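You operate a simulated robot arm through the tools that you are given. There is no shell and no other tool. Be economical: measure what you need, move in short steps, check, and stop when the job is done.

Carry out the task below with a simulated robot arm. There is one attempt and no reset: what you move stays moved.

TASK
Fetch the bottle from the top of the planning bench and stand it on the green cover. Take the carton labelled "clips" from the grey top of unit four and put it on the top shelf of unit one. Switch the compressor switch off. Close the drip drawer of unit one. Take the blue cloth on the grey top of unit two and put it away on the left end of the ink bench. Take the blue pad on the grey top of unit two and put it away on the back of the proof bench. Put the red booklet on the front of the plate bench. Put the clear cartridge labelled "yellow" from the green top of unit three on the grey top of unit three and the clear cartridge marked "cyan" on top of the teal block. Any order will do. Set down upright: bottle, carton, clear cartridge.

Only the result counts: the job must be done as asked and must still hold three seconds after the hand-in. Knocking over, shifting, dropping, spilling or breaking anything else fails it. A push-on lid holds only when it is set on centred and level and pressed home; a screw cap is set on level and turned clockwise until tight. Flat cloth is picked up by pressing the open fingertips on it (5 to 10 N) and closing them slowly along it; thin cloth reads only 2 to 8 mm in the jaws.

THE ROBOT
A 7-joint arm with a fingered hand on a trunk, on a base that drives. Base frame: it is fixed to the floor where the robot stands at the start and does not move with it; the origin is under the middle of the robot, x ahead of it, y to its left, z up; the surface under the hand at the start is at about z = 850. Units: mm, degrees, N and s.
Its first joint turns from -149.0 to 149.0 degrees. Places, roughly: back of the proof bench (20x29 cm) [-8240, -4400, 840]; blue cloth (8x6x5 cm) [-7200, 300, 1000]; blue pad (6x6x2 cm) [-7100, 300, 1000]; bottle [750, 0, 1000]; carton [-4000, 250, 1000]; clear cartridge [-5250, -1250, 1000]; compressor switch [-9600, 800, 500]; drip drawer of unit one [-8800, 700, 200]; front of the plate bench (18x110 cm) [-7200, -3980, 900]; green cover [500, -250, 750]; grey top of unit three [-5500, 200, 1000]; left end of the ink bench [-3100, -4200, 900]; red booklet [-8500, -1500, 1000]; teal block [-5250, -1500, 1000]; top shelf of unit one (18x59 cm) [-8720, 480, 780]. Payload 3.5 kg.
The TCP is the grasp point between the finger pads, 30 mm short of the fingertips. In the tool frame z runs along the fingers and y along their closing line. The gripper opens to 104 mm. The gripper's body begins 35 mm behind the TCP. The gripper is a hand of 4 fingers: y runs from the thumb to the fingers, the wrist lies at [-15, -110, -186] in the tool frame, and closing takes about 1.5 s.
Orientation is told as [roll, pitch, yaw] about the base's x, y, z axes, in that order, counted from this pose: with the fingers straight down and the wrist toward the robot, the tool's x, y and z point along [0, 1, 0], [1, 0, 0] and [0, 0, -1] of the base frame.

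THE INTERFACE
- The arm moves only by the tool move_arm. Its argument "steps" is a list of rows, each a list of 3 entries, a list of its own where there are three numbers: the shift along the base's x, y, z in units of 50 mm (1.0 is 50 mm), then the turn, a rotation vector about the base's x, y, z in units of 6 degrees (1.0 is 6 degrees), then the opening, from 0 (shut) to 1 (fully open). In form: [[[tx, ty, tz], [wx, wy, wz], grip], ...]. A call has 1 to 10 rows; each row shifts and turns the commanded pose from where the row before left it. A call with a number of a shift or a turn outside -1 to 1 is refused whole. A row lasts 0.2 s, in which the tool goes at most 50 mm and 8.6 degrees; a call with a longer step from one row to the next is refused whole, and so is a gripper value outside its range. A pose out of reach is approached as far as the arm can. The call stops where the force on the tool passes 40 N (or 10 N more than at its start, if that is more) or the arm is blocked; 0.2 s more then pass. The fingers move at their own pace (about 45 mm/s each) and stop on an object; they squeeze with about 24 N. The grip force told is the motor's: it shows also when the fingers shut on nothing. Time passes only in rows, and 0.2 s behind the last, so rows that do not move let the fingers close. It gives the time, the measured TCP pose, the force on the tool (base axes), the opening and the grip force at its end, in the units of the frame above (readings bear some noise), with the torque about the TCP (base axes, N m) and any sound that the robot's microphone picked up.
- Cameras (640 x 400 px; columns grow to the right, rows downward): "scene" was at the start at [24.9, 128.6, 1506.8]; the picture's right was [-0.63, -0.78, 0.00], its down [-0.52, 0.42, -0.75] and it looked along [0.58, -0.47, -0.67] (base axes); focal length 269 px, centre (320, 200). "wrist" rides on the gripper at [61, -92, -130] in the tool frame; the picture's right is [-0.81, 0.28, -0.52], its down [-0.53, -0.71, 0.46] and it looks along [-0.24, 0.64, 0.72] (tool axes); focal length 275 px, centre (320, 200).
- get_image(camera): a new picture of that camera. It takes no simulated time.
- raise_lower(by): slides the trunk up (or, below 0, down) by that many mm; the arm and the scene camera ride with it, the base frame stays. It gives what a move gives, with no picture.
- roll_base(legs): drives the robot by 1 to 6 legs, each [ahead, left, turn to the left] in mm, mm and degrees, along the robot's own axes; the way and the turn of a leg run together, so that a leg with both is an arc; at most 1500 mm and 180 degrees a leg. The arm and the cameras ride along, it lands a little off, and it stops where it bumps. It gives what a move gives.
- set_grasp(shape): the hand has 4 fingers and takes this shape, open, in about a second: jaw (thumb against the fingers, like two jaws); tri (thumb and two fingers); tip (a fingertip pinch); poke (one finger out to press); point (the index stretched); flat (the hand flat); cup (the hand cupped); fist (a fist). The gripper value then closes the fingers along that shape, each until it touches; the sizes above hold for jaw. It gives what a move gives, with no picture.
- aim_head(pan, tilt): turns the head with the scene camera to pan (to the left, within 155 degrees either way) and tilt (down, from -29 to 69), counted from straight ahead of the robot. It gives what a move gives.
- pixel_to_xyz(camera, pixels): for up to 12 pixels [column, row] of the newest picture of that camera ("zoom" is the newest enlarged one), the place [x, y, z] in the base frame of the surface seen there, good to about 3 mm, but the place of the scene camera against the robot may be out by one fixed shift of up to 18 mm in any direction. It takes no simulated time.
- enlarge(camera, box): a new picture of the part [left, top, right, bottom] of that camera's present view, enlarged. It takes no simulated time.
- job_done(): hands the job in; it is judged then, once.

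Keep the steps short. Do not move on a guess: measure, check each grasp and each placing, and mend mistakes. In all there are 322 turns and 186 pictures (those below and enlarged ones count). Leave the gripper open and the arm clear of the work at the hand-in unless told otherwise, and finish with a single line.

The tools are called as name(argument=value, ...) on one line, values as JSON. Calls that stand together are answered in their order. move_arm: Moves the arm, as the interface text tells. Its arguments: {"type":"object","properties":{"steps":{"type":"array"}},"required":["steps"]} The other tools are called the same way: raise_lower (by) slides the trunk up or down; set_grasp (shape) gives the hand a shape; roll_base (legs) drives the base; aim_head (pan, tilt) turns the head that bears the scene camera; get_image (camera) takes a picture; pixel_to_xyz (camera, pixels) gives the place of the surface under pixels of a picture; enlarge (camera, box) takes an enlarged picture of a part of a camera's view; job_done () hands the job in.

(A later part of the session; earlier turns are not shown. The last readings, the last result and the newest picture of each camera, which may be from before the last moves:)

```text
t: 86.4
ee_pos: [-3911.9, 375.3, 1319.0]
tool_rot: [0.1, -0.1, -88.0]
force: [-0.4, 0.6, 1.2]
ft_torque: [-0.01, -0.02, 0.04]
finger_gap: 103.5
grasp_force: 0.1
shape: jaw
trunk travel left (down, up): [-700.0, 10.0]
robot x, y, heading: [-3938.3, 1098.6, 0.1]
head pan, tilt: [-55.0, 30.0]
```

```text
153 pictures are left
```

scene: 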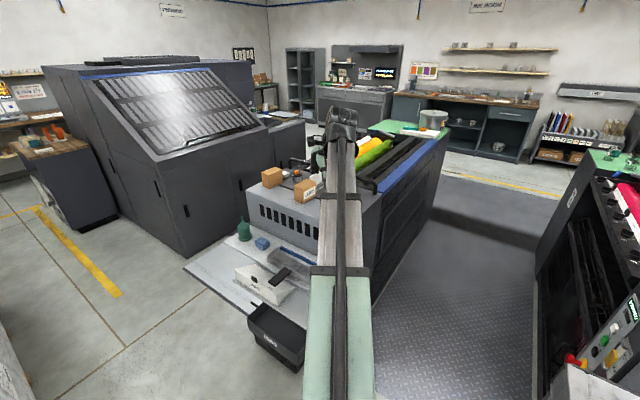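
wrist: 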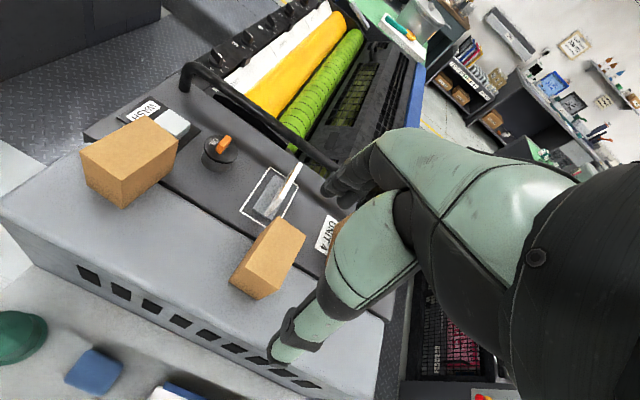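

Measuring the carton's top corners in the wrist view.

pixel_to_xyz(camera="wrist", pixels=[[271, 218], [304, 236], [279, 279], [243, 262], [272, 250], [262, 290], [232, 283], [275, 195], [293, 170], [262, 212]])

enlarge(camera="wrist", box=[200, 140, 360, 320])

```text
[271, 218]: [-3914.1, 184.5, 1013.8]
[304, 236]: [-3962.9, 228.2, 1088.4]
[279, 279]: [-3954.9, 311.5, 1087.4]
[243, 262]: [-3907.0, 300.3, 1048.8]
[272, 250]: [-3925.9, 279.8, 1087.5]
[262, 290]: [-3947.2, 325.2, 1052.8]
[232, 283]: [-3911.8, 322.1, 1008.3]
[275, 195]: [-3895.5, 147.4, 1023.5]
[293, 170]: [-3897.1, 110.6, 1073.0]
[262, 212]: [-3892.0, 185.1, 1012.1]
```

```text
2.22 times, centred on (280, 230) of wrist
```

zoom: 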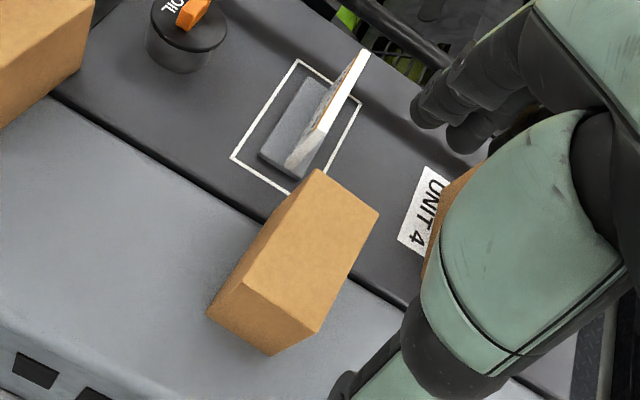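

pixel_to_xyz(camera="zoom", pixels=[[318, 174], [374, 213], [316, 327], [248, 282], [311, 250], [320, 178], [290, 172], [268, 160], [272, 350], [210, 310]])

```text
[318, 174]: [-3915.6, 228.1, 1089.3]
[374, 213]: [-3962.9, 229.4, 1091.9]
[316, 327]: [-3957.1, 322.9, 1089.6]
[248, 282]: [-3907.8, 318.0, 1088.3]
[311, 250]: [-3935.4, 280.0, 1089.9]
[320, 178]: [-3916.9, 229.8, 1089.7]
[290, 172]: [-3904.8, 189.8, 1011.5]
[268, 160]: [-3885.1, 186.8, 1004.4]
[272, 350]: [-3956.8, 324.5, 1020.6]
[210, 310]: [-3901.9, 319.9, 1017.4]
```

Carton: centre (-3936, 276), 52 wide (x) × 96 (y), z 1005–1090, long axis ≈4° off. I rotate the tool to close along x, with the wrist on the +x side (yaw 176).

move_arm(steps=[[[-0.06, -0.2, 0], [0, 0, -1], 1], [[-0.06, -0.2, 0], [0, 0, -1], 1], [[-0.06, -0.2, 0], [0, 0, -1], 1], [[-0.06, -0.2, 0], [0, 0, -1], 1], [[-0.06, -0.2, 0], [0, 0, -1], 1], [[-0.06, -0.2, 0], [0, 0, -1], 1], [[-0.06, -0.2, 0], [0, 0, -1], 1], [[-0.06, -0.2, 0], [0, 0, -1], 1], [[0, -0.2, 0], [0, 0, -1], 1], [[0, -0.2, 0], [0, 0, -1], 1]])

move_arm(steps=[[[0, 0, 0], [0, 0, -1], 1], [[0, 0, 0], [0, 0, -1], 1], [[0, 0, 0], [0, 0, -1], 1], [[0, 0, 0], [0, 0, -1], 1], [[0, 0, 0], [0, 0, -1], 1], [[0, 0, 0], [0, 0, -1], 1]])

get_image(camera="wrist")

```text
t: 88.6
ee_pos: [-3933.0, 274.6, 1316.8]
tool_rot: [0.0, 0.1, -147.9]
force: [-0.9, -0.3, -0.2]
ft_torque: [-0.01, 0.0, -0.01]
finger_gap: 103.7
grasp_force: 0.0
shape: jaw
trunk travel left (down, up): [-700.0, 10.0]
robot x, y, heading: [-3937.7, 1098.6, 0.4]
head pan, tilt: [-55.0, 30.0]
```

```text
t: 90.0
ee_pos: [-3933.6, 274.5, 1316.3]
tool_rot: [0.0, 0.0, 176.0]
force: [0.9, 0.0, 0.2]
ft_torque: [0.0, 0.0, -0.01]
finger_gap: 103.7
grasp_force: 0.1
shape: jaw
trunk travel left (down, up): [-700.0, 10.0]
robot x, y, heading: [-3939.0, 1098.1, 0.1]
head pan, tilt: [-55.0, 30.0]
```

```text
151 pictures are left
```

wrist: 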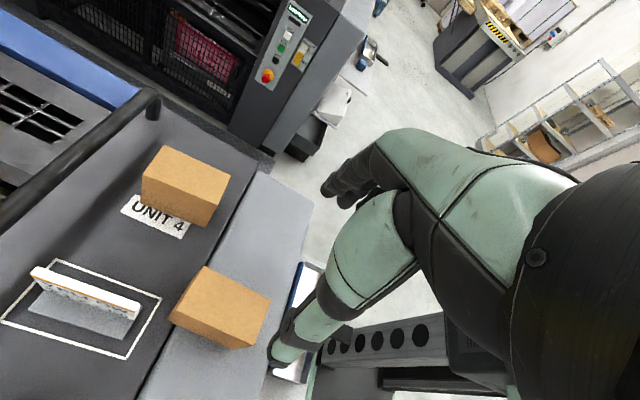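

Orientation reached. Re-measuring the carton top from here.

pixel_to_xyz(camera="wrist", pixels=[[205, 270], [266, 299], [234, 344], [176, 316], [220, 307], [134, 300], [130, 318], [222, 180], [160, 190]])

```text
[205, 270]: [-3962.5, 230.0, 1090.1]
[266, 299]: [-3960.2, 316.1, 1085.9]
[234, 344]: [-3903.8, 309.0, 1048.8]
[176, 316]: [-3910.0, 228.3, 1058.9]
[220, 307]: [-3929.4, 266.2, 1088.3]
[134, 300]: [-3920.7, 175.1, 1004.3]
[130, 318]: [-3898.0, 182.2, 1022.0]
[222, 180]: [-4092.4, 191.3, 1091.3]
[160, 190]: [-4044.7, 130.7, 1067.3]
```

Descending over the carton to z≈1064 in two stages.

move_arm(steps=[[[-0.03, 0, -0.9], [0, 0, 0], 1], [[0, 0, -0.9], [0, 0, 0], 1], [[0, 0, -0.9], [0, 0, 0], 1], [[0, 0, -0.8], [0, 0, 0], 1]])

get_image(camera="wrist")

```text
t: 91.0
ee_pos: [-3935.8, 275.8, 1142.3]
tool_rot: [0.0, 0.0, 176.0]
force: [-0.3, 0.9, -0.2]
ft_torque: [-0.03, -0.02, -0.01]
finger_gap: 103.8
grasp_force: 0.0
shape: jaw
trunk travel left (down, up): [-700.0, 10.0]
robot x, y, heading: [-3939.8, 1098.4, 0.6]
head pan, tilt: [-55.0, 30.0]
```

```text
150 pictures are left
```

wrist: 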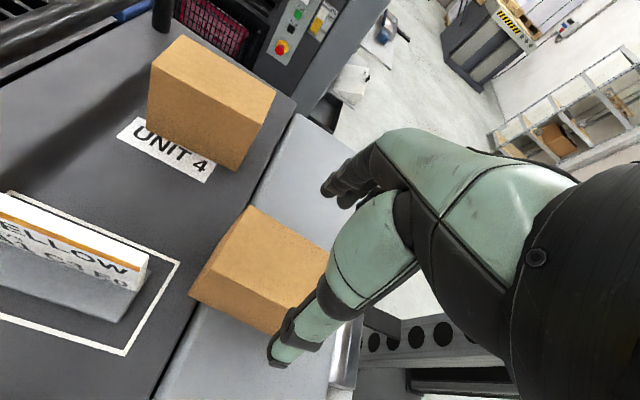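

move_arm(steps=[[[0, 0, -0.5], [0, 0, 0], 1], [[0, 0, -0.5], [0, 0, 0], 1], [[0, 0, -0.5], [0, 0, 0], 1], [[0, 0, -0.06], [0, 0, 0], 1]])

get_image(camera="wrist")

```text
t: 92.0
ee_pos: [-3936.2, 274.3, 1063.1]
tool_rot: [0.0, 0.0, 176.1]
force: [0.0, -1.1, 0.4]
ft_torque: [0.02, 0.04, 0.0]
finger_gap: 103.7
grasp_force: 0.0
shape: jaw
trunk travel left (down, up): [-700.0, 10.0]
robot x, y, heading: [-3939.7, 1097.1, 0.2]
head pan, tilt: [-55.0, 30.0]
```

```text
149 pictures are left
```

wrist: 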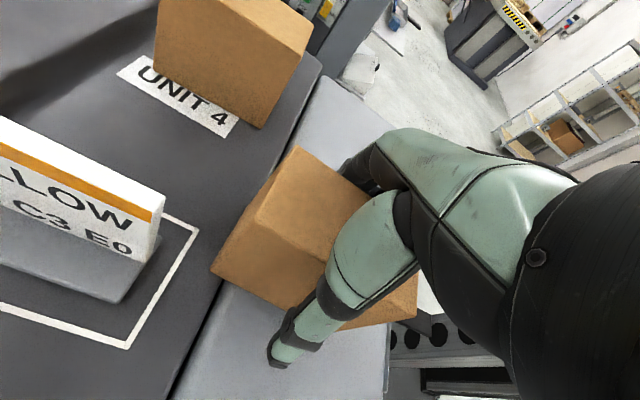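

Carton is straddled with no contact. Closing.

move_arm(steps=[[[0, 0, 0], [0, 0, 0], 0.5], [[0, 0, 0], [0, 0, 0], 0.3], [[0, 0, 0], [0, 0, 0], 0], [[0, 0, 0], [0, 0, 0], 0], [[0, 0, 0], [0, 0, 0], 0], [[0, 0, 0], [0, 0, 0], 0]])

move_arm(steps=[[[0, 0, 0.3], [0, 0, 0], 0], [[0, 0, 0.6], [0, 0, 0], 0], [[0, 0, 0.9], [0, 0, 0], 0], [[0, 0, 0.9], [0, 0, 0], 0], [[0, 0, 0.9], [0, 0, 0], 0]])

get_image(camera="wrist")

```text
t: 93.4
ee_pos: [-3936.8, 275.3, 1063.6]
tool_rot: [-0.1, 0.0, 176.1]
force: [-0.6, 0.3, -0.4]
ft_torque: [-0.02, -0.03, 0.04]
finger_gap: 52.1
grasp_force: 24.4
shape: jaw
trunk travel left (down, up): [-700.0, 10.0]
robot x, y, heading: [-3936.9, 1095.4, 0.5]
head pan, tilt: [-55.0, 30.0]
```

```text
t: 94.6
ee_pos: [-3933.7, 274.9, 1244.2]
tool_rot: [0.0, 0.0, 176.1]
force: [0.6, 0.4, -1.0]
ft_torque: [0.01, -0.01, 0.01]
finger_gap: 52.2
grasp_force: 23.4
shape: jaw
trunk travel left (down, up): [-700.0, 10.0]
robot x, y, heading: [-3933.5, 1096.6, 0.3]
head pan, tilt: [-55.0, 30.0]
```

```text
148 pictures are left
```

wrist: 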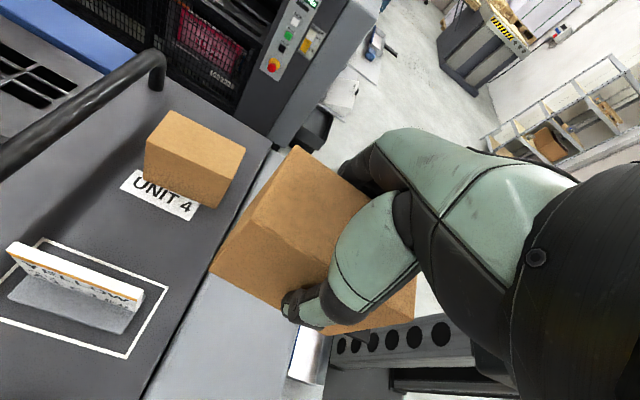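

Carton held (52 mm). Looking along the gangway ahead (-x) before driving.

aim_head(pan=-155, tilt=20)

get_image(camera="scene")

aim_head(pan=155, tilt=20)

get_image(camera="scene")

```text
t: 96.4
ee_pos: [-3935.8, 274.8, 1244.5]
tool_rot: [0.0, 0.0, 176.1]
force: [0.8, 0.1, -2.5]
ft_torque: [0.02, -0.03, 0.0]
finger_gap: 52.0
grasp_force: 23.9
shape: jaw
trunk travel left (down, up): [-700.0, 10.0]
robot x, y, heading: [-3934.9, 1096.2, 0.1]
head pan, tilt: [-154.7, 20.0]
```

```text
147 pictures are left
```

scene: 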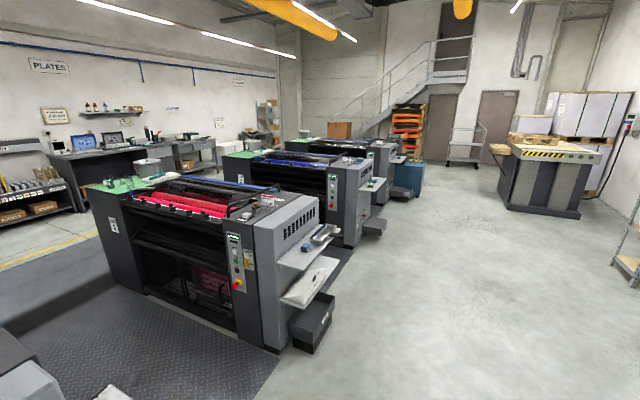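

```text
t: 100.6
ee_pos: [-3934.7, 274.2, 1243.6]
tool_rot: [0.0, 0.0, 176.1]
force: [-0.7, -0.2, -2.7]
ft_torque: [0.01, 0.0, 0.01]
finger_gap: 52.5
grasp_force: 24.1
shape: jaw
trunk travel left (down, up): [-700.0, 10.0]
robot x, y, heading: [-3939.5, 1102.1, 0.5]
head pan, tilt: [154.7, 20.0]
```

```text
146 pictures are left
```

scene: 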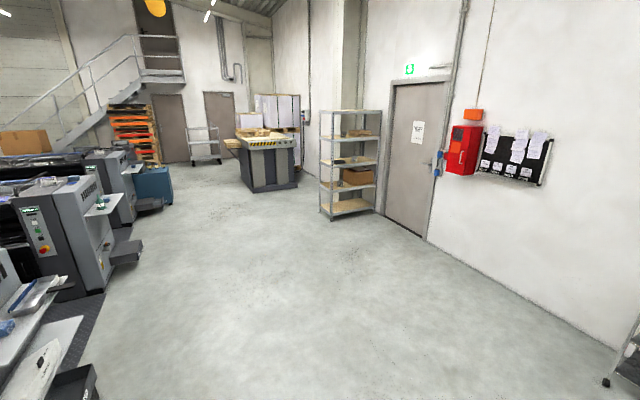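

The gangway is wide open. Stepping left 250 and driving back 4500 mm, then looking.

roll_base(legs=[[0, 270, -0.3], [-1500, 0, 0], [-1500, 0, 0], [-1500, 0, 0]])

aim_head(pan=-120, tilt=38)

get_image(camera="scene")

```text
t: 123.6
ee_pos: [-8436.5, 520.4, 1243.9]
tool_rot: [0.0, 0.0, 175.8]
force: [0.1, 0.1, -1.1]
ft_torque: [-0.04, -0.02, -0.04]
finger_gap: 52.0
grasp_force: 23.7
shape: jaw
trunk travel left (down, up): [-700.0, 10.0]
robot x, y, heading: [-8436.4, 1347.8, -0.0]
head pan, tilt: [154.7, 20.0]
```

```text
t: 127.4
ee_pos: [-8435.9, 521.5, 1244.6]
tool_rot: [0.0, 0.1, 175.8]
force: [0.0, -0.4, -2.5]
ft_torque: [-0.01, -0.02, 0.01]
finger_gap: 52.2
grasp_force: 24.3
shape: jaw
trunk travel left (down, up): [-700.0, 10.0]
robot x, y, heading: [-8434.7, 1339.6, 0.1]
head pan, tilt: [-120.0, 38.0]
```

```text
145 pictures are left
```

scene: 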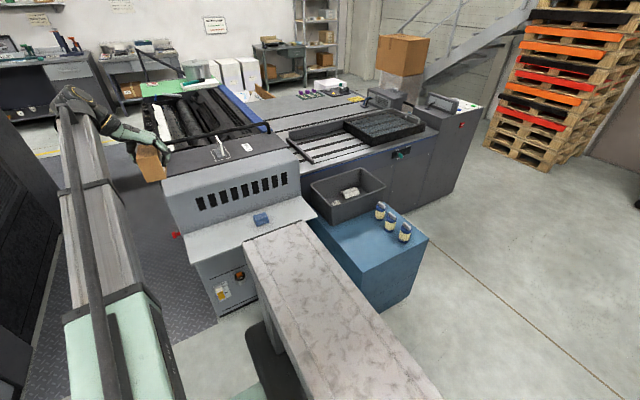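

Unit one's top shelf at (235,232) has a blue block at (261,219). Measuring.

pixel_to_xyz(camera="scene", pixels=[[192, 245], [205, 262], [315, 215], [300, 198], [240, 240], [225, 250], [261, 216], [261, 224], [230, 228], [285, 215], [180, 205], [280, 170]])

enlarge(camera="scene", box=[140, 130, 440, 330])

```text
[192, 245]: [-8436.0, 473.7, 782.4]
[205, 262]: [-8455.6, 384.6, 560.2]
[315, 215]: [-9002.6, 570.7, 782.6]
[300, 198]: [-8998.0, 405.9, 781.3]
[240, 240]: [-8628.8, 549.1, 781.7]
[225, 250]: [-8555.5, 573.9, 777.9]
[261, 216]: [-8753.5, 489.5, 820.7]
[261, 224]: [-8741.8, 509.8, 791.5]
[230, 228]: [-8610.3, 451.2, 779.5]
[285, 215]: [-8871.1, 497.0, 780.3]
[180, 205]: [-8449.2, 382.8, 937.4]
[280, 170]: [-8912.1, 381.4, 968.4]
```

```text
2.00 times, centred on (290, 230) of scene
```

zoom: 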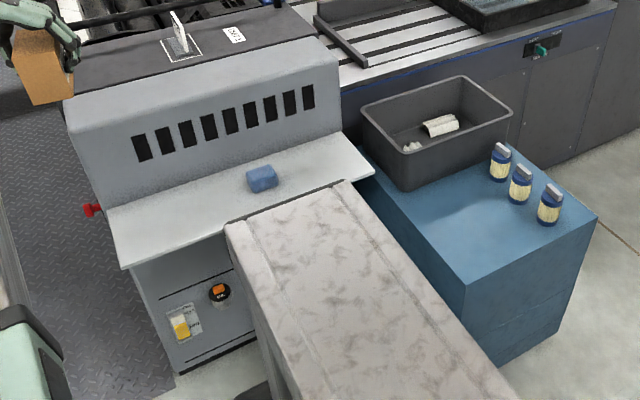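

Shelf: x -8420…-9010, y 385…574, z≈781; block at (-8750,490). I'll place the carton at about (-8580, 485). Rolling -145 and lowering the trunk 300.

roll_base(legs=[[-145, 0, 0]])

raise_lower(by=-300)

move_arm(steps=[[[0, -0.35, -0.4], [0, 0, 0.3], 0], [[0, -0.35, -0.4], [0, 0, 0.3], 0]])

get_image(camera="wrist")

```text
t: 128.7
ee_pos: [-8582.7, 520.3, 1243.9]
tool_rot: [0.0, 0.1, 175.8]
force: [-0.8, -0.1, -2.2]
ft_torque: [-0.02, -0.03, 0.01]
finger_gap: 52.1
grasp_force: 23.2
shape: jaw
trunk travel left (down, up): [-700.0, 10.0]
robot x, y, heading: [-8580.5, 1346.4, 0.1]
head pan, tilt: [-120.0, 38.0]
```

```text
t: 131.7
ee_pos: [-8581.8, 520.3, 944.3]
tool_rot: [-0.1, 0.0, 175.8]
force: [-0.4, 0.0, -1.2]
ft_torque: [0.01, 0.01, 0.02]
finger_gap: 52.3
grasp_force: 24.1
shape: jaw
trunk travel left (down, up): [-400.0, 310.0]
robot x, y, heading: [-8580.4, 1342.4, 0.1]
head pan, tilt: [-120.0, 38.0]
```

```text
t: 132.3
ee_pos: [-8581.8, 484.4, 904.8]
tool_rot: [0.0, 0.0, 179.4]
force: [0.2, 0.4, -2.2]
ft_torque: [0.04, 0.02, 0.01]
finger_gap: 52.1
grasp_force: 24.1
shape: jaw
trunk travel left (down, up): [-400.0, 310.0]
robot x, y, heading: [-8583.0, 1341.2, 0.2]
head pan, tilt: [-120.0, 38.0]
```

```text
143 pictures are left
```

wrist: 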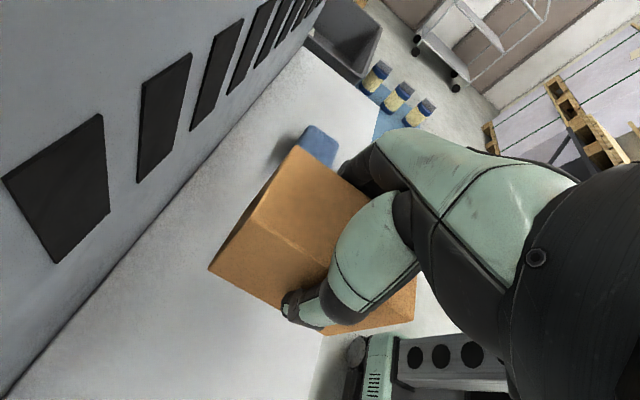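

Carton is well over the shelf, clear of the block. Lowering.

move_arm(steps=[[[0, 0, -0.5], [0, 0, 0], 0], [[0, 0, -0.4], [0, 0, 0], 0], [[0, 0, -0.2], [0, 0, 0], 0], [[0, 0, -0.08], [0, 0, 0], 0]])

move_arm(steps=[[[0, 0, -0.04], [0, 0, 0], 0], [[0, 0, -0.04], [0, 0, 0], 0], [[0, 0, -0.04], [0, 0, 0], 0]])

```text
t: 133.3
ee_pos: [-8582.2, 486.2, 844.6]
tool_rot: [0.0, -0.1, 179.4]
force: [0.5, -0.3, -1.8]
ft_torque: [0.02, 0.02, -0.01]
finger_gap: 52.1
grasp_force: 23.8
shape: jaw
trunk travel left (down, up): [-400.0, 310.0]
robot x, y, heading: [-8579.4, 1339.2, -0.1]
head pan, tilt: [-120.0, 38.0]
```

```text
t: 134.1
ee_pos: [-8582.4, 485.0, 841.1]
tool_rot: [0.0, 0.0, 179.4]
force: [0.0, -2.1, 2.1]
ft_torque: [-0.02, 0.0, 0.0]
finger_gap: 52.2
grasp_force: 23.7
shape: jaw
trunk travel left (down, up): [-400.0, 310.0]
robot x, y, heading: [-8575.7, 1341.8, 0.3]
head pan, tilt: [-120.0, 38.0]
```

Light contact (force +2 N). Opening, then rising.

move_arm(steps=[[[0, 0, 0], [0, 0, 0], 0.6], [[0, 0, 0], [0, 0, 0], 0.8], [[0, 0, 0], [0, 0, 0], 1], [[0, 0, 0], [0, 0, 0], 1], [[0, 0, 0], [0, 0, 0], 1], [[0, 0, 0.3], [0, 0, 0], 1], [[0, 0, 0.7], [0, 0, 0], 1], [[0, 0, 0.9], [0, 0, 0], 1], [[0, 0.5, 0.8], [0, 0, 0], 1], [[0, 0.5, 0.8], [0, 0, 0], 1]])

get_image(camera="wrist")

```text
t: 136.3
ee_pos: [-8583.9, 535.9, 1011.3]
tool_rot: [0.0, 0.0, 179.5]
force: [-0.2, -0.5, -0.7]
ft_torque: [-0.04, 0.01, 0.03]
finger_gap: 103.5
grasp_force: 0.1
shape: jaw
trunk travel left (down, up): [-400.0, 310.0]
robot x, y, heading: [-8581.9, 1342.1, -0.1]
head pan, tilt: [-120.0, 38.0]
```

```text
142 pictures are left
```

wrist: 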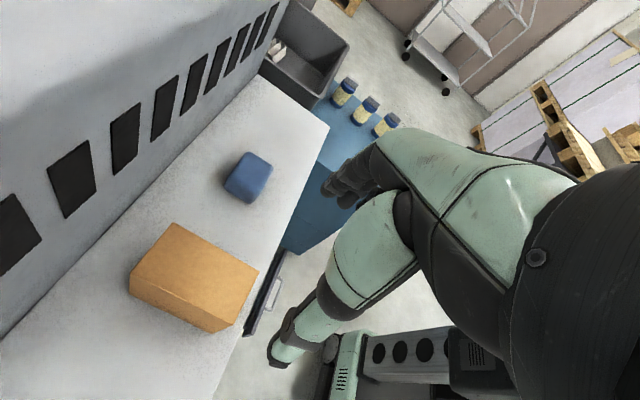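

Carton stands on the shelf. Now finding the drip drawer: looking down right.

aim_head(pan=-105, tilt=60)

get_image(camera="scene")

```text
t: 137.2
ee_pos: [-8583.3, 534.7, 1010.9]
tool_rot: [0.0, 0.0, 179.4]
force: [0.7, -0.4, 0.4]
ft_torque: [0.01, 0.03, -0.01]
finger_gap: 103.7
grasp_force: 0.0
shape: jaw
trunk travel left (down, up): [-400.0, 310.0]
robot x, y, heading: [-8580.4, 1345.0, -0.1]
head pan, tilt: [-105.0, 60.0]
```

```text
141 pictures are left
```

scene: 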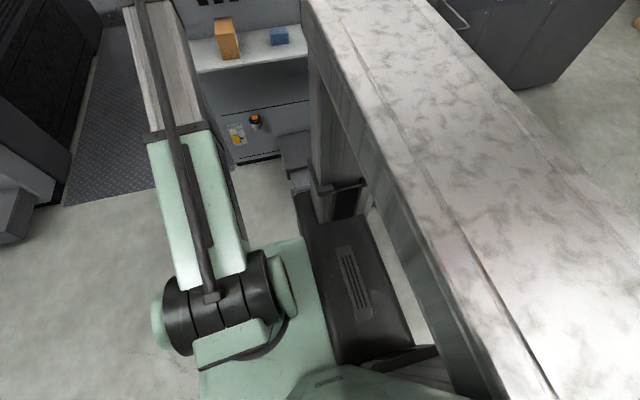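

The pack blocks the view. I raise the trunk 250, then move back past the unit to view drawer and compressor from the -x side.

raise_lower(by=250)

aim_head(pan=154, tilt=30)

get_image(camera="scene")

```text
t: 139.8
ee_pos: [-8582.9, 534.4, 1260.4]
tool_rot: [0.1, 0.0, 179.4]
force: [0.8, -0.5, -0.5]
ft_torque: [-0.03, 0.04, -0.04]
finger_gap: 103.8
grasp_force: 0.1
shape: jaw
trunk travel left (down, up): [-650.0, 60.0]
robot x, y, heading: [-8578.4, 1345.3, -0.1]
head pan, tilt: [-105.0, 60.0]
```

```text
t: 143.4
ee_pos: [-8583.8, 534.4, 1261.6]
tool_rot: [0.1, 0.1, 179.4]
force: [-0.3, 0.6, -1.1]
ft_torque: [0.01, 0.01, -0.04]
finger_gap: 103.9
grasp_force: 0.1
shape: jaw
trunk travel left (down, up): [-650.0, 60.0]
robot x, y, heading: [-8578.8, 1342.3, -0.2]
head pan, tilt: [154.0, 30.0]
```

```text
140 pictures are left
```

scene: 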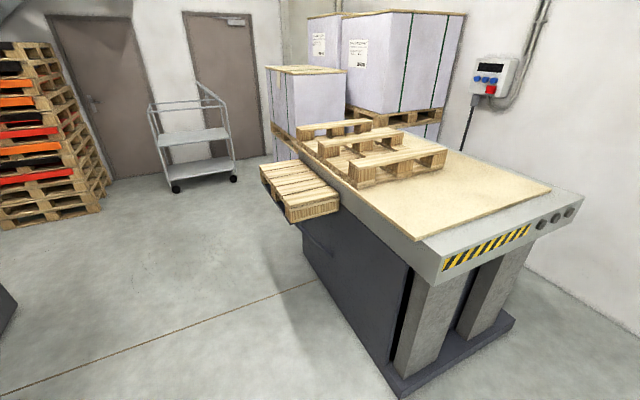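

pixel_to_xyz(camera="scene", pixels=[[310, 270], [400, 395], [440, 260], [175, 190], [290, 215], [60, 300], [100, 190], [514, 320]])

```text
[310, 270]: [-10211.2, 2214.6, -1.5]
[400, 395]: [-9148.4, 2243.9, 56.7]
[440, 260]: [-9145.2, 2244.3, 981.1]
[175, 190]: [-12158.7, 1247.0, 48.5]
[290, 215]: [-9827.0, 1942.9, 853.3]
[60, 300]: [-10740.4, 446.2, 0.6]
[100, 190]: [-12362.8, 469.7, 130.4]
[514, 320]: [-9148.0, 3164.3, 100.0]
```

Path clear: stand from y≥1943. Rolling to about (-9430, 1465).

roll_base(legs=[[-850, 120, 0]])

aim_head(pan=-65, tilt=50)

get_image(camera="scene")

```text
t: 147.9
ee_pos: [-9416.9, 649.5, 1261.2]
tool_rot: [-0.1, 0.1, 179.8]
force: [-0.3, -0.2, 0.3]
ft_torque: [-0.03, -0.03, 0.02]
finger_gap: 103.5
grasp_force: 0.1
shape: jaw
trunk travel left (down, up): [-650.0, 60.0]
robot x, y, heading: [-9415.0, 1457.4, -0.0]
head pan, tilt: [154.0, 30.0]
```

```text
t: 151.0
ee_pos: [-9415.3, 649.8, 1261.3]
tool_rot: [0.0, 0.1, 179.8]
force: [0.6, 0.7, -0.2]
ft_torque: [0.0, -0.02, -0.03]
finger_gap: 103.9
grasp_force: 0.0
shape: jaw
trunk travel left (down, up): [-650.0, 60.0]
robot x, y, heading: [-9417.3, 1459.9, 0.5]
head pan, tilt: [-65.0, 50.0]
```

```text
139 pictures are left
```

scene: 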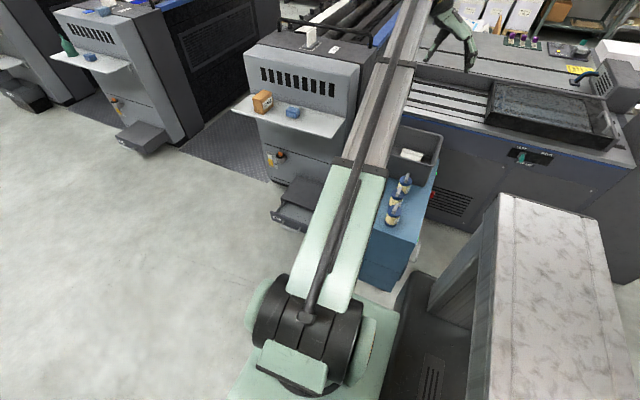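

enlarge(camera="scene", box=[380, 110, 640, 272])

enlarge(camera="scene", box=[230, 70, 430, 260])

pixel_to_xyz(camera="scene", pixels=[[530, 157], [418, 250], [450, 205], [430, 215], [395, 240], [365, 270], [410, 280], [285, 215], [310, 200], [300, 222], [385, 190], [420, 172]])

```text
2.46 times, centred on (510, 191) of scene
```

zoom: 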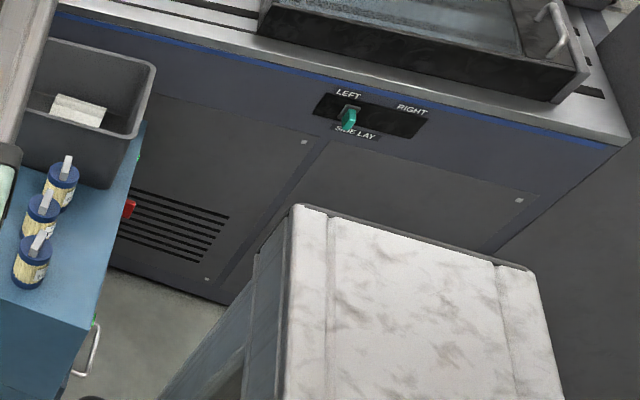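

```text
2.11 times, centred on (330, 165) of scene
```

zoom: 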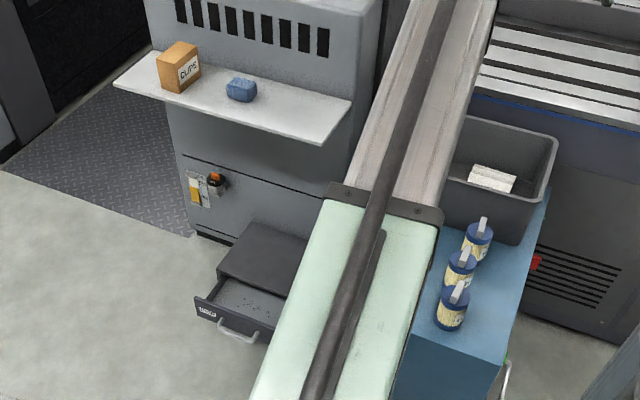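

```text
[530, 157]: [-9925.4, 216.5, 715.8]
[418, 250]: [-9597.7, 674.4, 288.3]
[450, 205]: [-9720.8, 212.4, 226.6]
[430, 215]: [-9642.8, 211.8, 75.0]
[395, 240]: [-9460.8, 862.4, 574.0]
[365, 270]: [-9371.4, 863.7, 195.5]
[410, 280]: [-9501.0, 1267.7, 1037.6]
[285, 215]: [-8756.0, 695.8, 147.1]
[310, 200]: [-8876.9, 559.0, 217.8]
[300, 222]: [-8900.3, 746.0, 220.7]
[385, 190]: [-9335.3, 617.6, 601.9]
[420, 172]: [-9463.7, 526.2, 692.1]
```

The blue cabinet is the compressor; its -x face (x≈-9590) carries something red/green. Drawer is open at (-8830, ~720, 200). I roll back to view the compressor's -x face.

roll_base(legs=[[-930, 0, 0]])

aim_head(pan=-30, tilt=38)

get_image(camera="scene")

```text
t: 155.9
ee_pos: [-10355.8, 644.6, 1260.6]
tool_rot: [0.0, 0.0, 179.5]
force: [-0.2, 0.8, 1.0]
ft_torque: [-0.03, 0.0, 0.05]
finger_gap: 103.8
grasp_force: 0.1
shape: jaw
trunk travel left (down, up): [-650.0, 60.0]
robot x, y, heading: [-10355.9, 1456.9, 0.3]
head pan, tilt: [-65.0, 50.0]
```

```text
t: 156.9
ee_pos: [-10357.3, 644.7, 1262.0]
tool_rot: [0.0, 0.0, 179.4]
force: [-0.3, -0.3, 0.8]
ft_torque: [0.0, -0.02, -0.02]
finger_gap: 103.9
grasp_force: 0.1
shape: jaw
trunk travel left (down, up): [-650.0, 60.0]
robot x, y, heading: [-10353.3, 1453.2, 0.0]
head pan, tilt: [-30.0, 38.0]
```

```text
136 pictures are left
```

scene: 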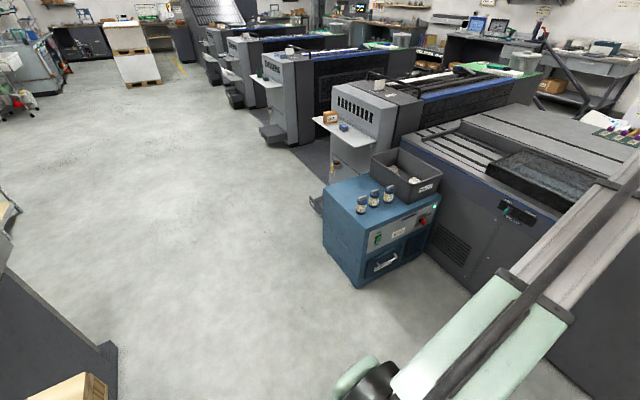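

enlarge(camera="scene", box=[315, 165, 455, 295])

pixel_to_xyz(camera="scene", pixels=[[380, 239], [423, 217], [400, 232], [360, 285], [430, 245], [330, 220], [362, 214], [365, 240]])

```text
3.08 times, centred on (385, 230) of scene
```

zoom: 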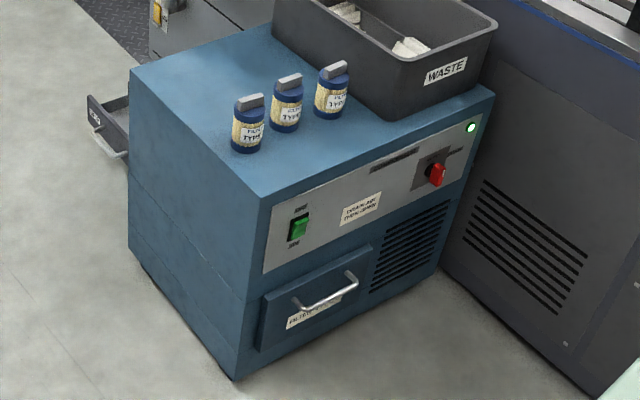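

```text
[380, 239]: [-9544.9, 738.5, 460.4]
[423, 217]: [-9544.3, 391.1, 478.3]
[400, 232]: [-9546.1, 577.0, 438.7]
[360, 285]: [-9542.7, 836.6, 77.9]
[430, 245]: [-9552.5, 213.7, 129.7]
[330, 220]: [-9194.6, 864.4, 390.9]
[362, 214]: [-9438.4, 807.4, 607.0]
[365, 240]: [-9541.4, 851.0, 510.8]
```

Two controls: a green rocker (zoom 298,228) and a red rotary knob (435,175). I need their labels. I swing the arm to the front (and unwind the wrist), then get closer.

move_arm(steps=[[[0.696, 0.246, 0], [0, 0, 0.982], 1], [[0.696, 0.246, 0], [0, 0, 0.982], 1], [[0.696, 0.246, 0], [0, 0, 0.982], 1], [[0.696, 0.246, 0], [0, 0, 0.982], 1], [[0.696, 0.246, 0], [0, 0, 0.982], 1], [[0.696, 0.246, 0], [0, 0, 0.982], 1], [[0.696, 0.246, 0], [0, 0, 0.982], 1], [[0.696, 0.246, 0], [0, 0, 0.982], 1], [[0.696, 0.246, 0], [0, 0, 0.982], 1], [[0.696, 0.246, 0], [0, 0, 0.982], 1]])

move_arm(steps=[[[0.493, 0.498, 0], [0, 0, 0.982], 1], [[0.493, 0.498, 0], [0, 0, 0.982], 1], [[0.493, 0.498, 0], [0, 0, 0.982], 1], [[0.493, 0.498, 0], [0, 0, 0.982], 1], [[0.493, 0.498, 0], [0, 0, 0.982], 1], [[0.493, 0.498, 0], [0, 0, 0.982], 1], [[0.493, 0.498, 0], [0, 0, 0.982], 1], [[0.493, 0.498, 0], [0, 0, 0.982], 1], [[0.493, 0.498, 0], [0, 0, 0.982], 1]])

move_arm(steps=[[[0.233, 0.629, 0], [0, 0, 0.982], 1], [[0.233, 0.629, 0], [0, 0, 0.982], 1], [[0.233, 0.629, 0], [0, 0, 0.982], 1], [[0.233, 0.629, 0], [0, 0, 0.982], 1], [[0.233, 0.629, 0], [0, 0, 0.982], 1], [[0.233, 0.629, 0], [0, 0, 0.982], 1], [[0.233, 0.629, 0], [0, 0, 0.982], 1], [[0.233, 0.629, 0], [0, 0, 0.982], 1], [[0.233, 0.629, 0], [0, 0, 0.982], 1]])

roll_base(legs=[[100, -700, 0]])

aim_head(pan=0, tilt=50)

get_image(camera="scene")

```text
t: 159.2
ee_pos: [-10008.4, 767.8, 1260.6]
tool_rot: [0.1, 0.1, -121.6]
force: [-0.2, 0.5, -0.3]
ft_torque: [0.01, 0.01, 0.04]
finger_gap: 103.4
grasp_force: 0.1
shape: jaw
trunk travel left (down, up): [-650.0, 60.0]
robot x, y, heading: [-10353.1, 1455.5, 0.1]
head pan, tilt: [-30.0, 38.0]
```

```text
t: 161.2
ee_pos: [-9787.1, 994.3, 1261.0]
tool_rot: [0.0, 0.0, -68.8]
force: [-0.3, 0.6, 0.5]
ft_torque: [0.0, 0.02, 0.04]
finger_gap: 103.8
grasp_force: 0.1
shape: jaw
trunk travel left (down, up): [-650.0, 60.0]
robot x, y, heading: [-10350.9, 1455.2, 0.3]
head pan, tilt: [-30.0, 38.0]
```

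```text
t: 163.2
ee_pos: [-9681.7, 1277.2, 1261.1]
tool_rot: [-0.1, 0.0, -15.6]
force: [-0.3, -0.5, -0.5]
ft_torque: [-0.01, 0.01, -0.02]
finger_gap: 103.6
grasp_force: 0.1
shape: jaw
trunk travel left (down, up): [-650.0, 60.0]
robot x, y, heading: [-10355.1, 1454.0, 0.2]
head pan, tilt: [-30.0, 38.0]
```

```text
t: 167.1
ee_pos: [-9582.5, 570.6, 1260.5]
tool_rot: [0.0, 0.0, -15.4]
force: [0.2, -0.1, -0.2]
ft_torque: [0.02, 0.04, -0.02]
finger_gap: 103.6
grasp_force: 0.1
shape: jaw
trunk travel left (down, up): [-650.0, 60.0]
robot x, y, heading: [-10253.0, 746.4, 0.1]
head pan, tilt: [-30.0, 38.0]
```

```text
t: 168.0
ee_pos: [-9580.1, 571.1, 1261.3]
tool_rot: [0.0, -0.1, -15.5]
force: [-0.6, 1.3, 0.1]
ft_torque: [-0.05, 0.01, 0.0]
finger_gap: 103.6
grasp_force: 0.0
shape: jaw
trunk travel left (down, up): [-650.0, 60.0]
robot x, y, heading: [-10251.7, 746.1, 0.2]
head pan, tilt: [0.0, 50.0]
```

```text
134 pictures are left
```

scene: 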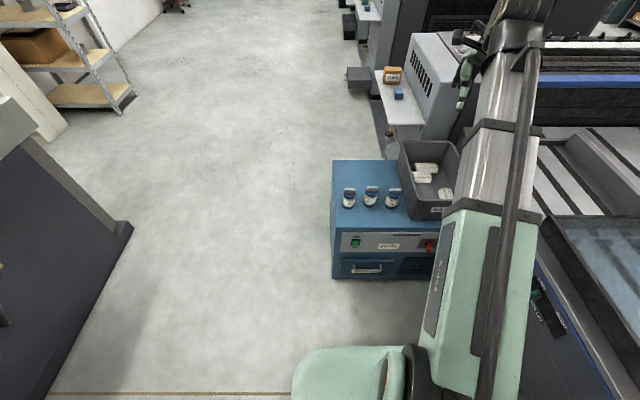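

enlarge(camera="scene", box=[330, 220, 450, 290])

pixel_to_xyz(camera="scene", pixels=[[355, 243], [430, 247], [345, 240], [390, 245]])

```text
5.33 times, centred on (390, 255) of scene
```

zoom: 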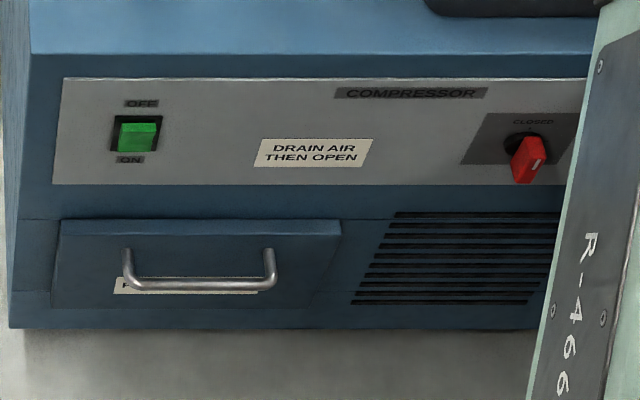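

```text
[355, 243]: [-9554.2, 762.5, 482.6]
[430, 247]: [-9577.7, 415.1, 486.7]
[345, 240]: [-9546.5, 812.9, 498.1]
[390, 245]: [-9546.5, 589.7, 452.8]
```

The rocker has OFF on top, ON at bottom. I must press its upper half. Measuring it finely.

pixel_to_xyz(camera="zoom", pixels=[[137, 119], [137, 126], [137, 133], [137, 140], [137, 148], [118, 133], [158, 133], [100, 133], [137, 103], [137, 160], [180, 133]])

```text
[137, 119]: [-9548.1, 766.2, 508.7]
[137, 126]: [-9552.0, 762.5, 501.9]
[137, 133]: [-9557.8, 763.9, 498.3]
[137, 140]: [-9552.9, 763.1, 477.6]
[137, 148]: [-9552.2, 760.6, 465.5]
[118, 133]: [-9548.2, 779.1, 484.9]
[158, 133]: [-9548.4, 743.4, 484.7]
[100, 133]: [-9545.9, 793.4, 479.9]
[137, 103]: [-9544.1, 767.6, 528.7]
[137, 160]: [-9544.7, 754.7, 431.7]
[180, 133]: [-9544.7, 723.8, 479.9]
```

Rocker centre ≈ (y 762, z 486); top half protrudes at z≈498. I take the poke shape and set the tool: yaw to 0, pitched 45° forward, at x≈-9680.

set_grasp(shape="poke")

move_arm(steps=[[[-0.4, 0.48, 0], [0, 0, 0.86], 1], [[-0.4, 0.48, 0], [0, 0, 0.86], 1], [[-0.4, 0.48, 0], [0, 0, 0.86], 1], [[-0.4, 0.48, 0], [0, -1, 0], 1], [[-0.4, 0.48, 0], [0, -1, 0], 1], [[0, 0.48, 0], [0, -1, 0], 1], [[0, 0.48, 0], [0, -1, 0], 1], [[0, 0.46, 0], [0, -1, 0], 1], [[0, 0, 0], [0, -1, 0], 1], [[0, 0, 0], [0, -1, 0], 1]])

raise_lower(by=-640)

get_image(camera="wrist")

get_image(camera="scene")

```text
t: 168.9
ee_pos: [-9580.7, 570.4, 1260.8]
tool_rot: [0.0, -0.1, -15.5]
force: [0.1, 0.2, 0.1]
ft_torque: [0.0, 0.02, 0.05]
finger_gap: 0.3
grasp_force: 0.0
shape: poke
trunk travel left (down, up): [-650.0, 60.0]
robot x, y, heading: [-10256.0, 747.2, 0.1]
head pan, tilt: [0.0, 50.0]
```

```text
t: 171.1
ee_pos: [-9635.9, 762.1, 1287.5]
tool_rot: [0.1, -42.0, 0.0]
force: [0.6, 0.9, 0.3]
ft_torque: [-0.02, -0.01, -0.03]
finger_gap: 0.1
grasp_force: 0.0
shape: poke
out of reach, approached as far as the arm can: row 8, 9, 10
trunk travel left (down, up): [-650.0, 60.0]
robot x, y, heading: [-10256.3, 750.2, 0.0]
head pan, tilt: [0.0, 50.0]
```

```text
refused: -640 is not a number from -400 to 400
```

```text
132 pictures are left
```

wrist: 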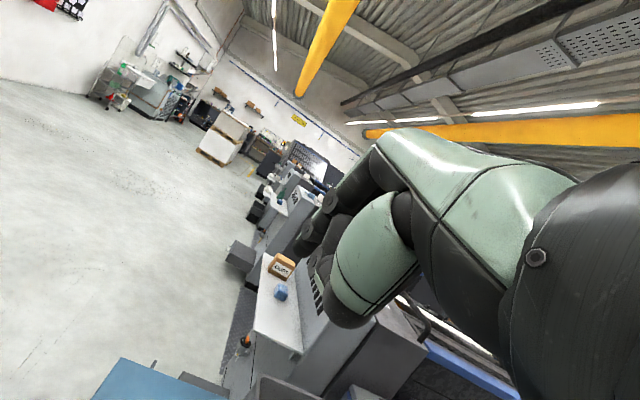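

```text
131 pictures are left
```

scene: 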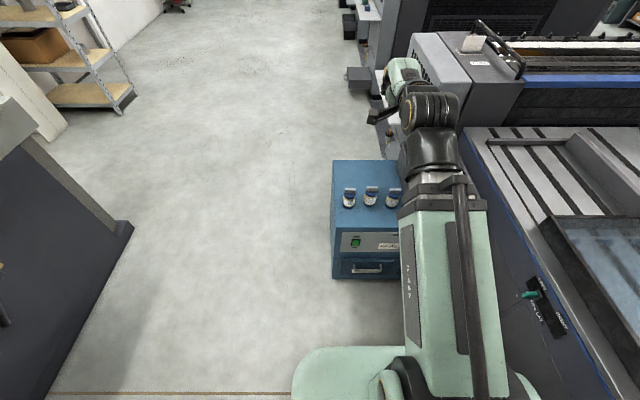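

Arm too folded; rolling base back 150 mm, then lowering the trunk in two parts.

roll_base(legs=[[-150, 0, 0]])

raise_lower(by=-400)

raise_lower(by=-240)

get_image(camera="wrist")

get_image(camera="scene")

```text
t: 172.5
ee_pos: [-9788.2, 761.5, 1287.8]
tool_rot: [0.0, -42.0, 0.1]
force: [0.2, -0.6, 0.3]
ft_torque: [0.01, 0.02, 0.02]
finger_gap: 0.0
grasp_force: 0.1
shape: poke
trunk travel left (down, up): [-650.0, 60.0]
robot x, y, heading: [-10407.9, 749.9, 0.3]
head pan, tilt: [0.0, 50.0]
```

```text
t: 176.3
ee_pos: [-9787.6, 761.7, 885.8]
tool_rot: [0.0, -41.8, 0.1]
force: [0.3, 0.9, -0.4]
ft_torque: [0.04, 0.01, 0.0]
finger_gap: 0.0
grasp_force: 0.0
shape: poke
trunk travel left (down, up): [-250.0, 460.0]
robot x, y, heading: [-10403.8, 749.9, 0.0]
head pan, tilt: [0.0, 50.0]
```

```text
t: 178.8
ee_pos: [-9788.0, 762.7, 646.3]
tool_rot: [0.1, -42.0, 0.1]
force: [0.3, 0.2, -0.5]
ft_torque: [0.01, -0.01, 0.0]
finger_gap: 0.0
grasp_force: 0.1
shape: poke
trunk travel left (down, up): [-10.0, 700.0]
robot x, y, heading: [-10407.2, 745.8, 0.3]
head pan, tilt: [0.0, 50.0]
```

```text
130 pictures are left
```

wrist: 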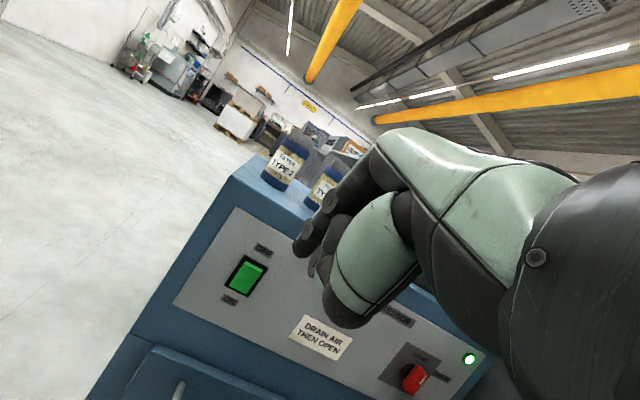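

```text
129 pictures are left
```

scene: 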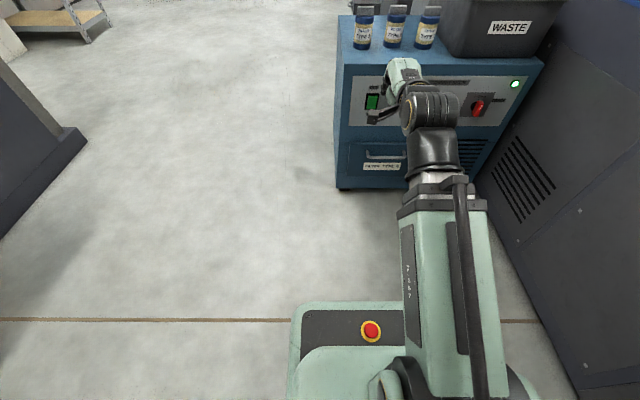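

Locating the poking fingertip in the wrist view and the rocker from this camera.

enlarge(camera="wrist", box=[200, 150, 420, 340])

pixel_to_xyz(camera="wrist", pixels=[[248, 265], [241, 282], [243, 275], [255, 262], [230, 300], [263, 250], [330, 200], [303, 248], [320, 240], [318, 268]])

```text
2.11 times, centred on (310, 245) of wrist
```

zoom: 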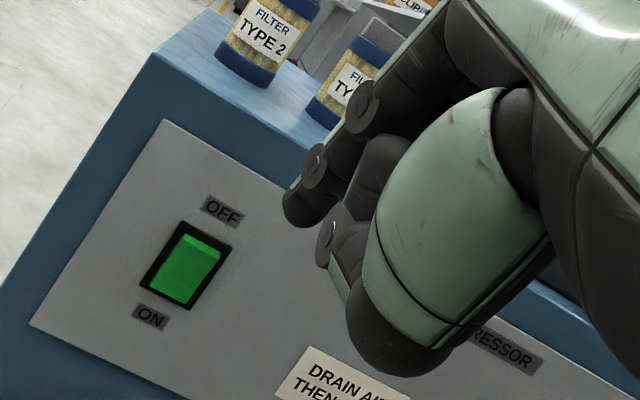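

```text
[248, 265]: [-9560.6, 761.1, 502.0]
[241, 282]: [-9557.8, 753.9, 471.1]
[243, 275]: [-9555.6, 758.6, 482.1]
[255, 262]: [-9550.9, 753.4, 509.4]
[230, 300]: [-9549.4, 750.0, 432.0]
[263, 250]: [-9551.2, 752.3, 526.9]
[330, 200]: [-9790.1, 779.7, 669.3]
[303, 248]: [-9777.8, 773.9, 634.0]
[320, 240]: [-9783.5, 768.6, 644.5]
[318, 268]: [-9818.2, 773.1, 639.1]
```

Fingertip ≈ (-9766, 764, 622), on the TCP axis. Moving to just in front of the OFF half: (-9590, 760, 502).

move_arm(steps=[[[0.5, -0.02, -0.48], [0, 0, 0], 1], [[0.6, -0.02, -0.48], [0, 0, 0], 1], [[0.6, -0.02, -0.48], [0, 0, 0], 1], [[0.7, 0, -0.48], [0, 0, 0], 1], [[0.7, 0, -0.48], [0, 0, 0], 1], [[0.4, 0, 0], [0, 0, 0], 1]])

enlarge(camera="wrist", box=[160, 110, 420, 340])

enlarge(camera="scene", box=[330, 40, 450, 140])

```text
t: 180.2
ee_pos: [-9611.7, 758.0, 527.0]
tool_rot: [0.0, -41.9, 0.1]
force: [0.1, 0.4, 0.5]
ft_torque: [0.02, 0.0, -0.01]
finger_gap: 0.2
grasp_force: 0.1
shape: poke
trunk travel left (down, up): [-10.0, 700.0]
robot x, y, heading: [-10407.9, 743.7, 0.2]
head pan, tilt: [0.0, 50.0]
```

```text
1.74 times, centred on (290, 225) of wrist
```

zoom: 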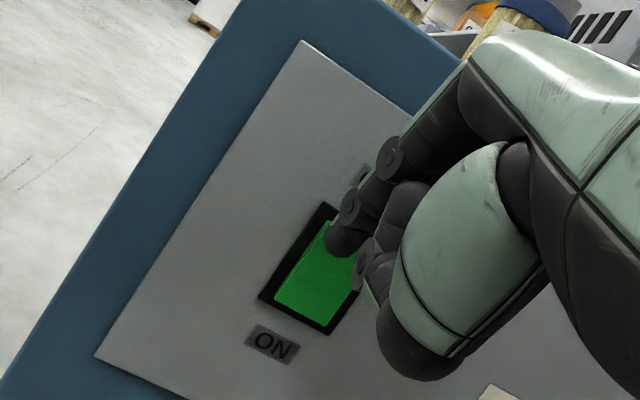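

```text
4.00 times, centred on (390, 90) of scene
```

zoom: 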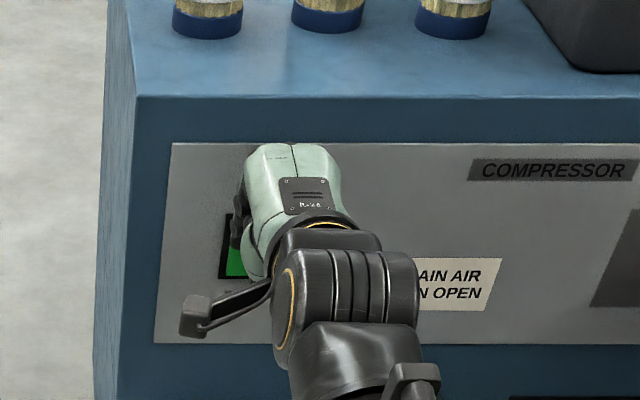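

Tip is before the upper half. Pressing forward in 5 mm rows.

move_arm(steps=[[[0.1, 0, 0], [0, 0, 0], 1], [[0.1, 0, 0], [0, 0, 0], 1], [[0.1, 0, 0], [0, 0, 0], 1], [[0.1, 0, 0], [0, 0, 0], 1], [[0.1, 0, 0], [0, 0, 0], 1], [[0.1, 0, 0], [0, 0, 0], 1], [[0.08, 0, 0], [0, 0, 0], 1], [[0.08, 0, 0], [0, 0, 0], 1]])

enlarge(camera="wrist", box=[160, 110, 420, 340])

```text
t: 182.0
ee_pos: [-9573.5, 759.0, 528.2]
tool_rot: [0.1, -41.9, 0.1]
force: [-0.4, -0.8, 0.5]
ft_torque: [0.0, 0.0, -0.02]
finger_gap: 0.1
grasp_force: 0.1
shape: poke
trunk travel left (down, up): [-10.0, 700.0]
robot x, y, heading: [-10403.4, 745.8, 0.3]
head pan, tilt: [0.0, 50.0]
```

```text
1.74 times, centred on (290, 225) of wrist
```

zoom: 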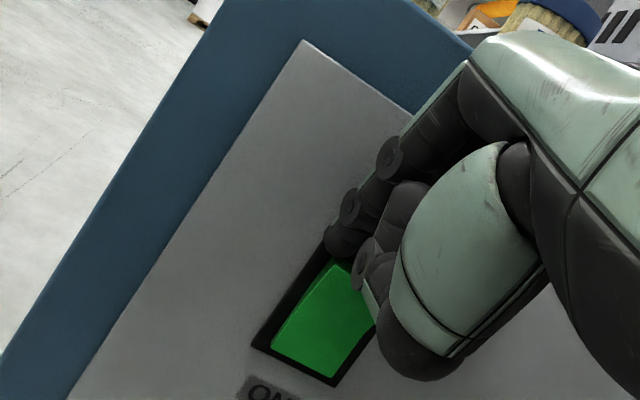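

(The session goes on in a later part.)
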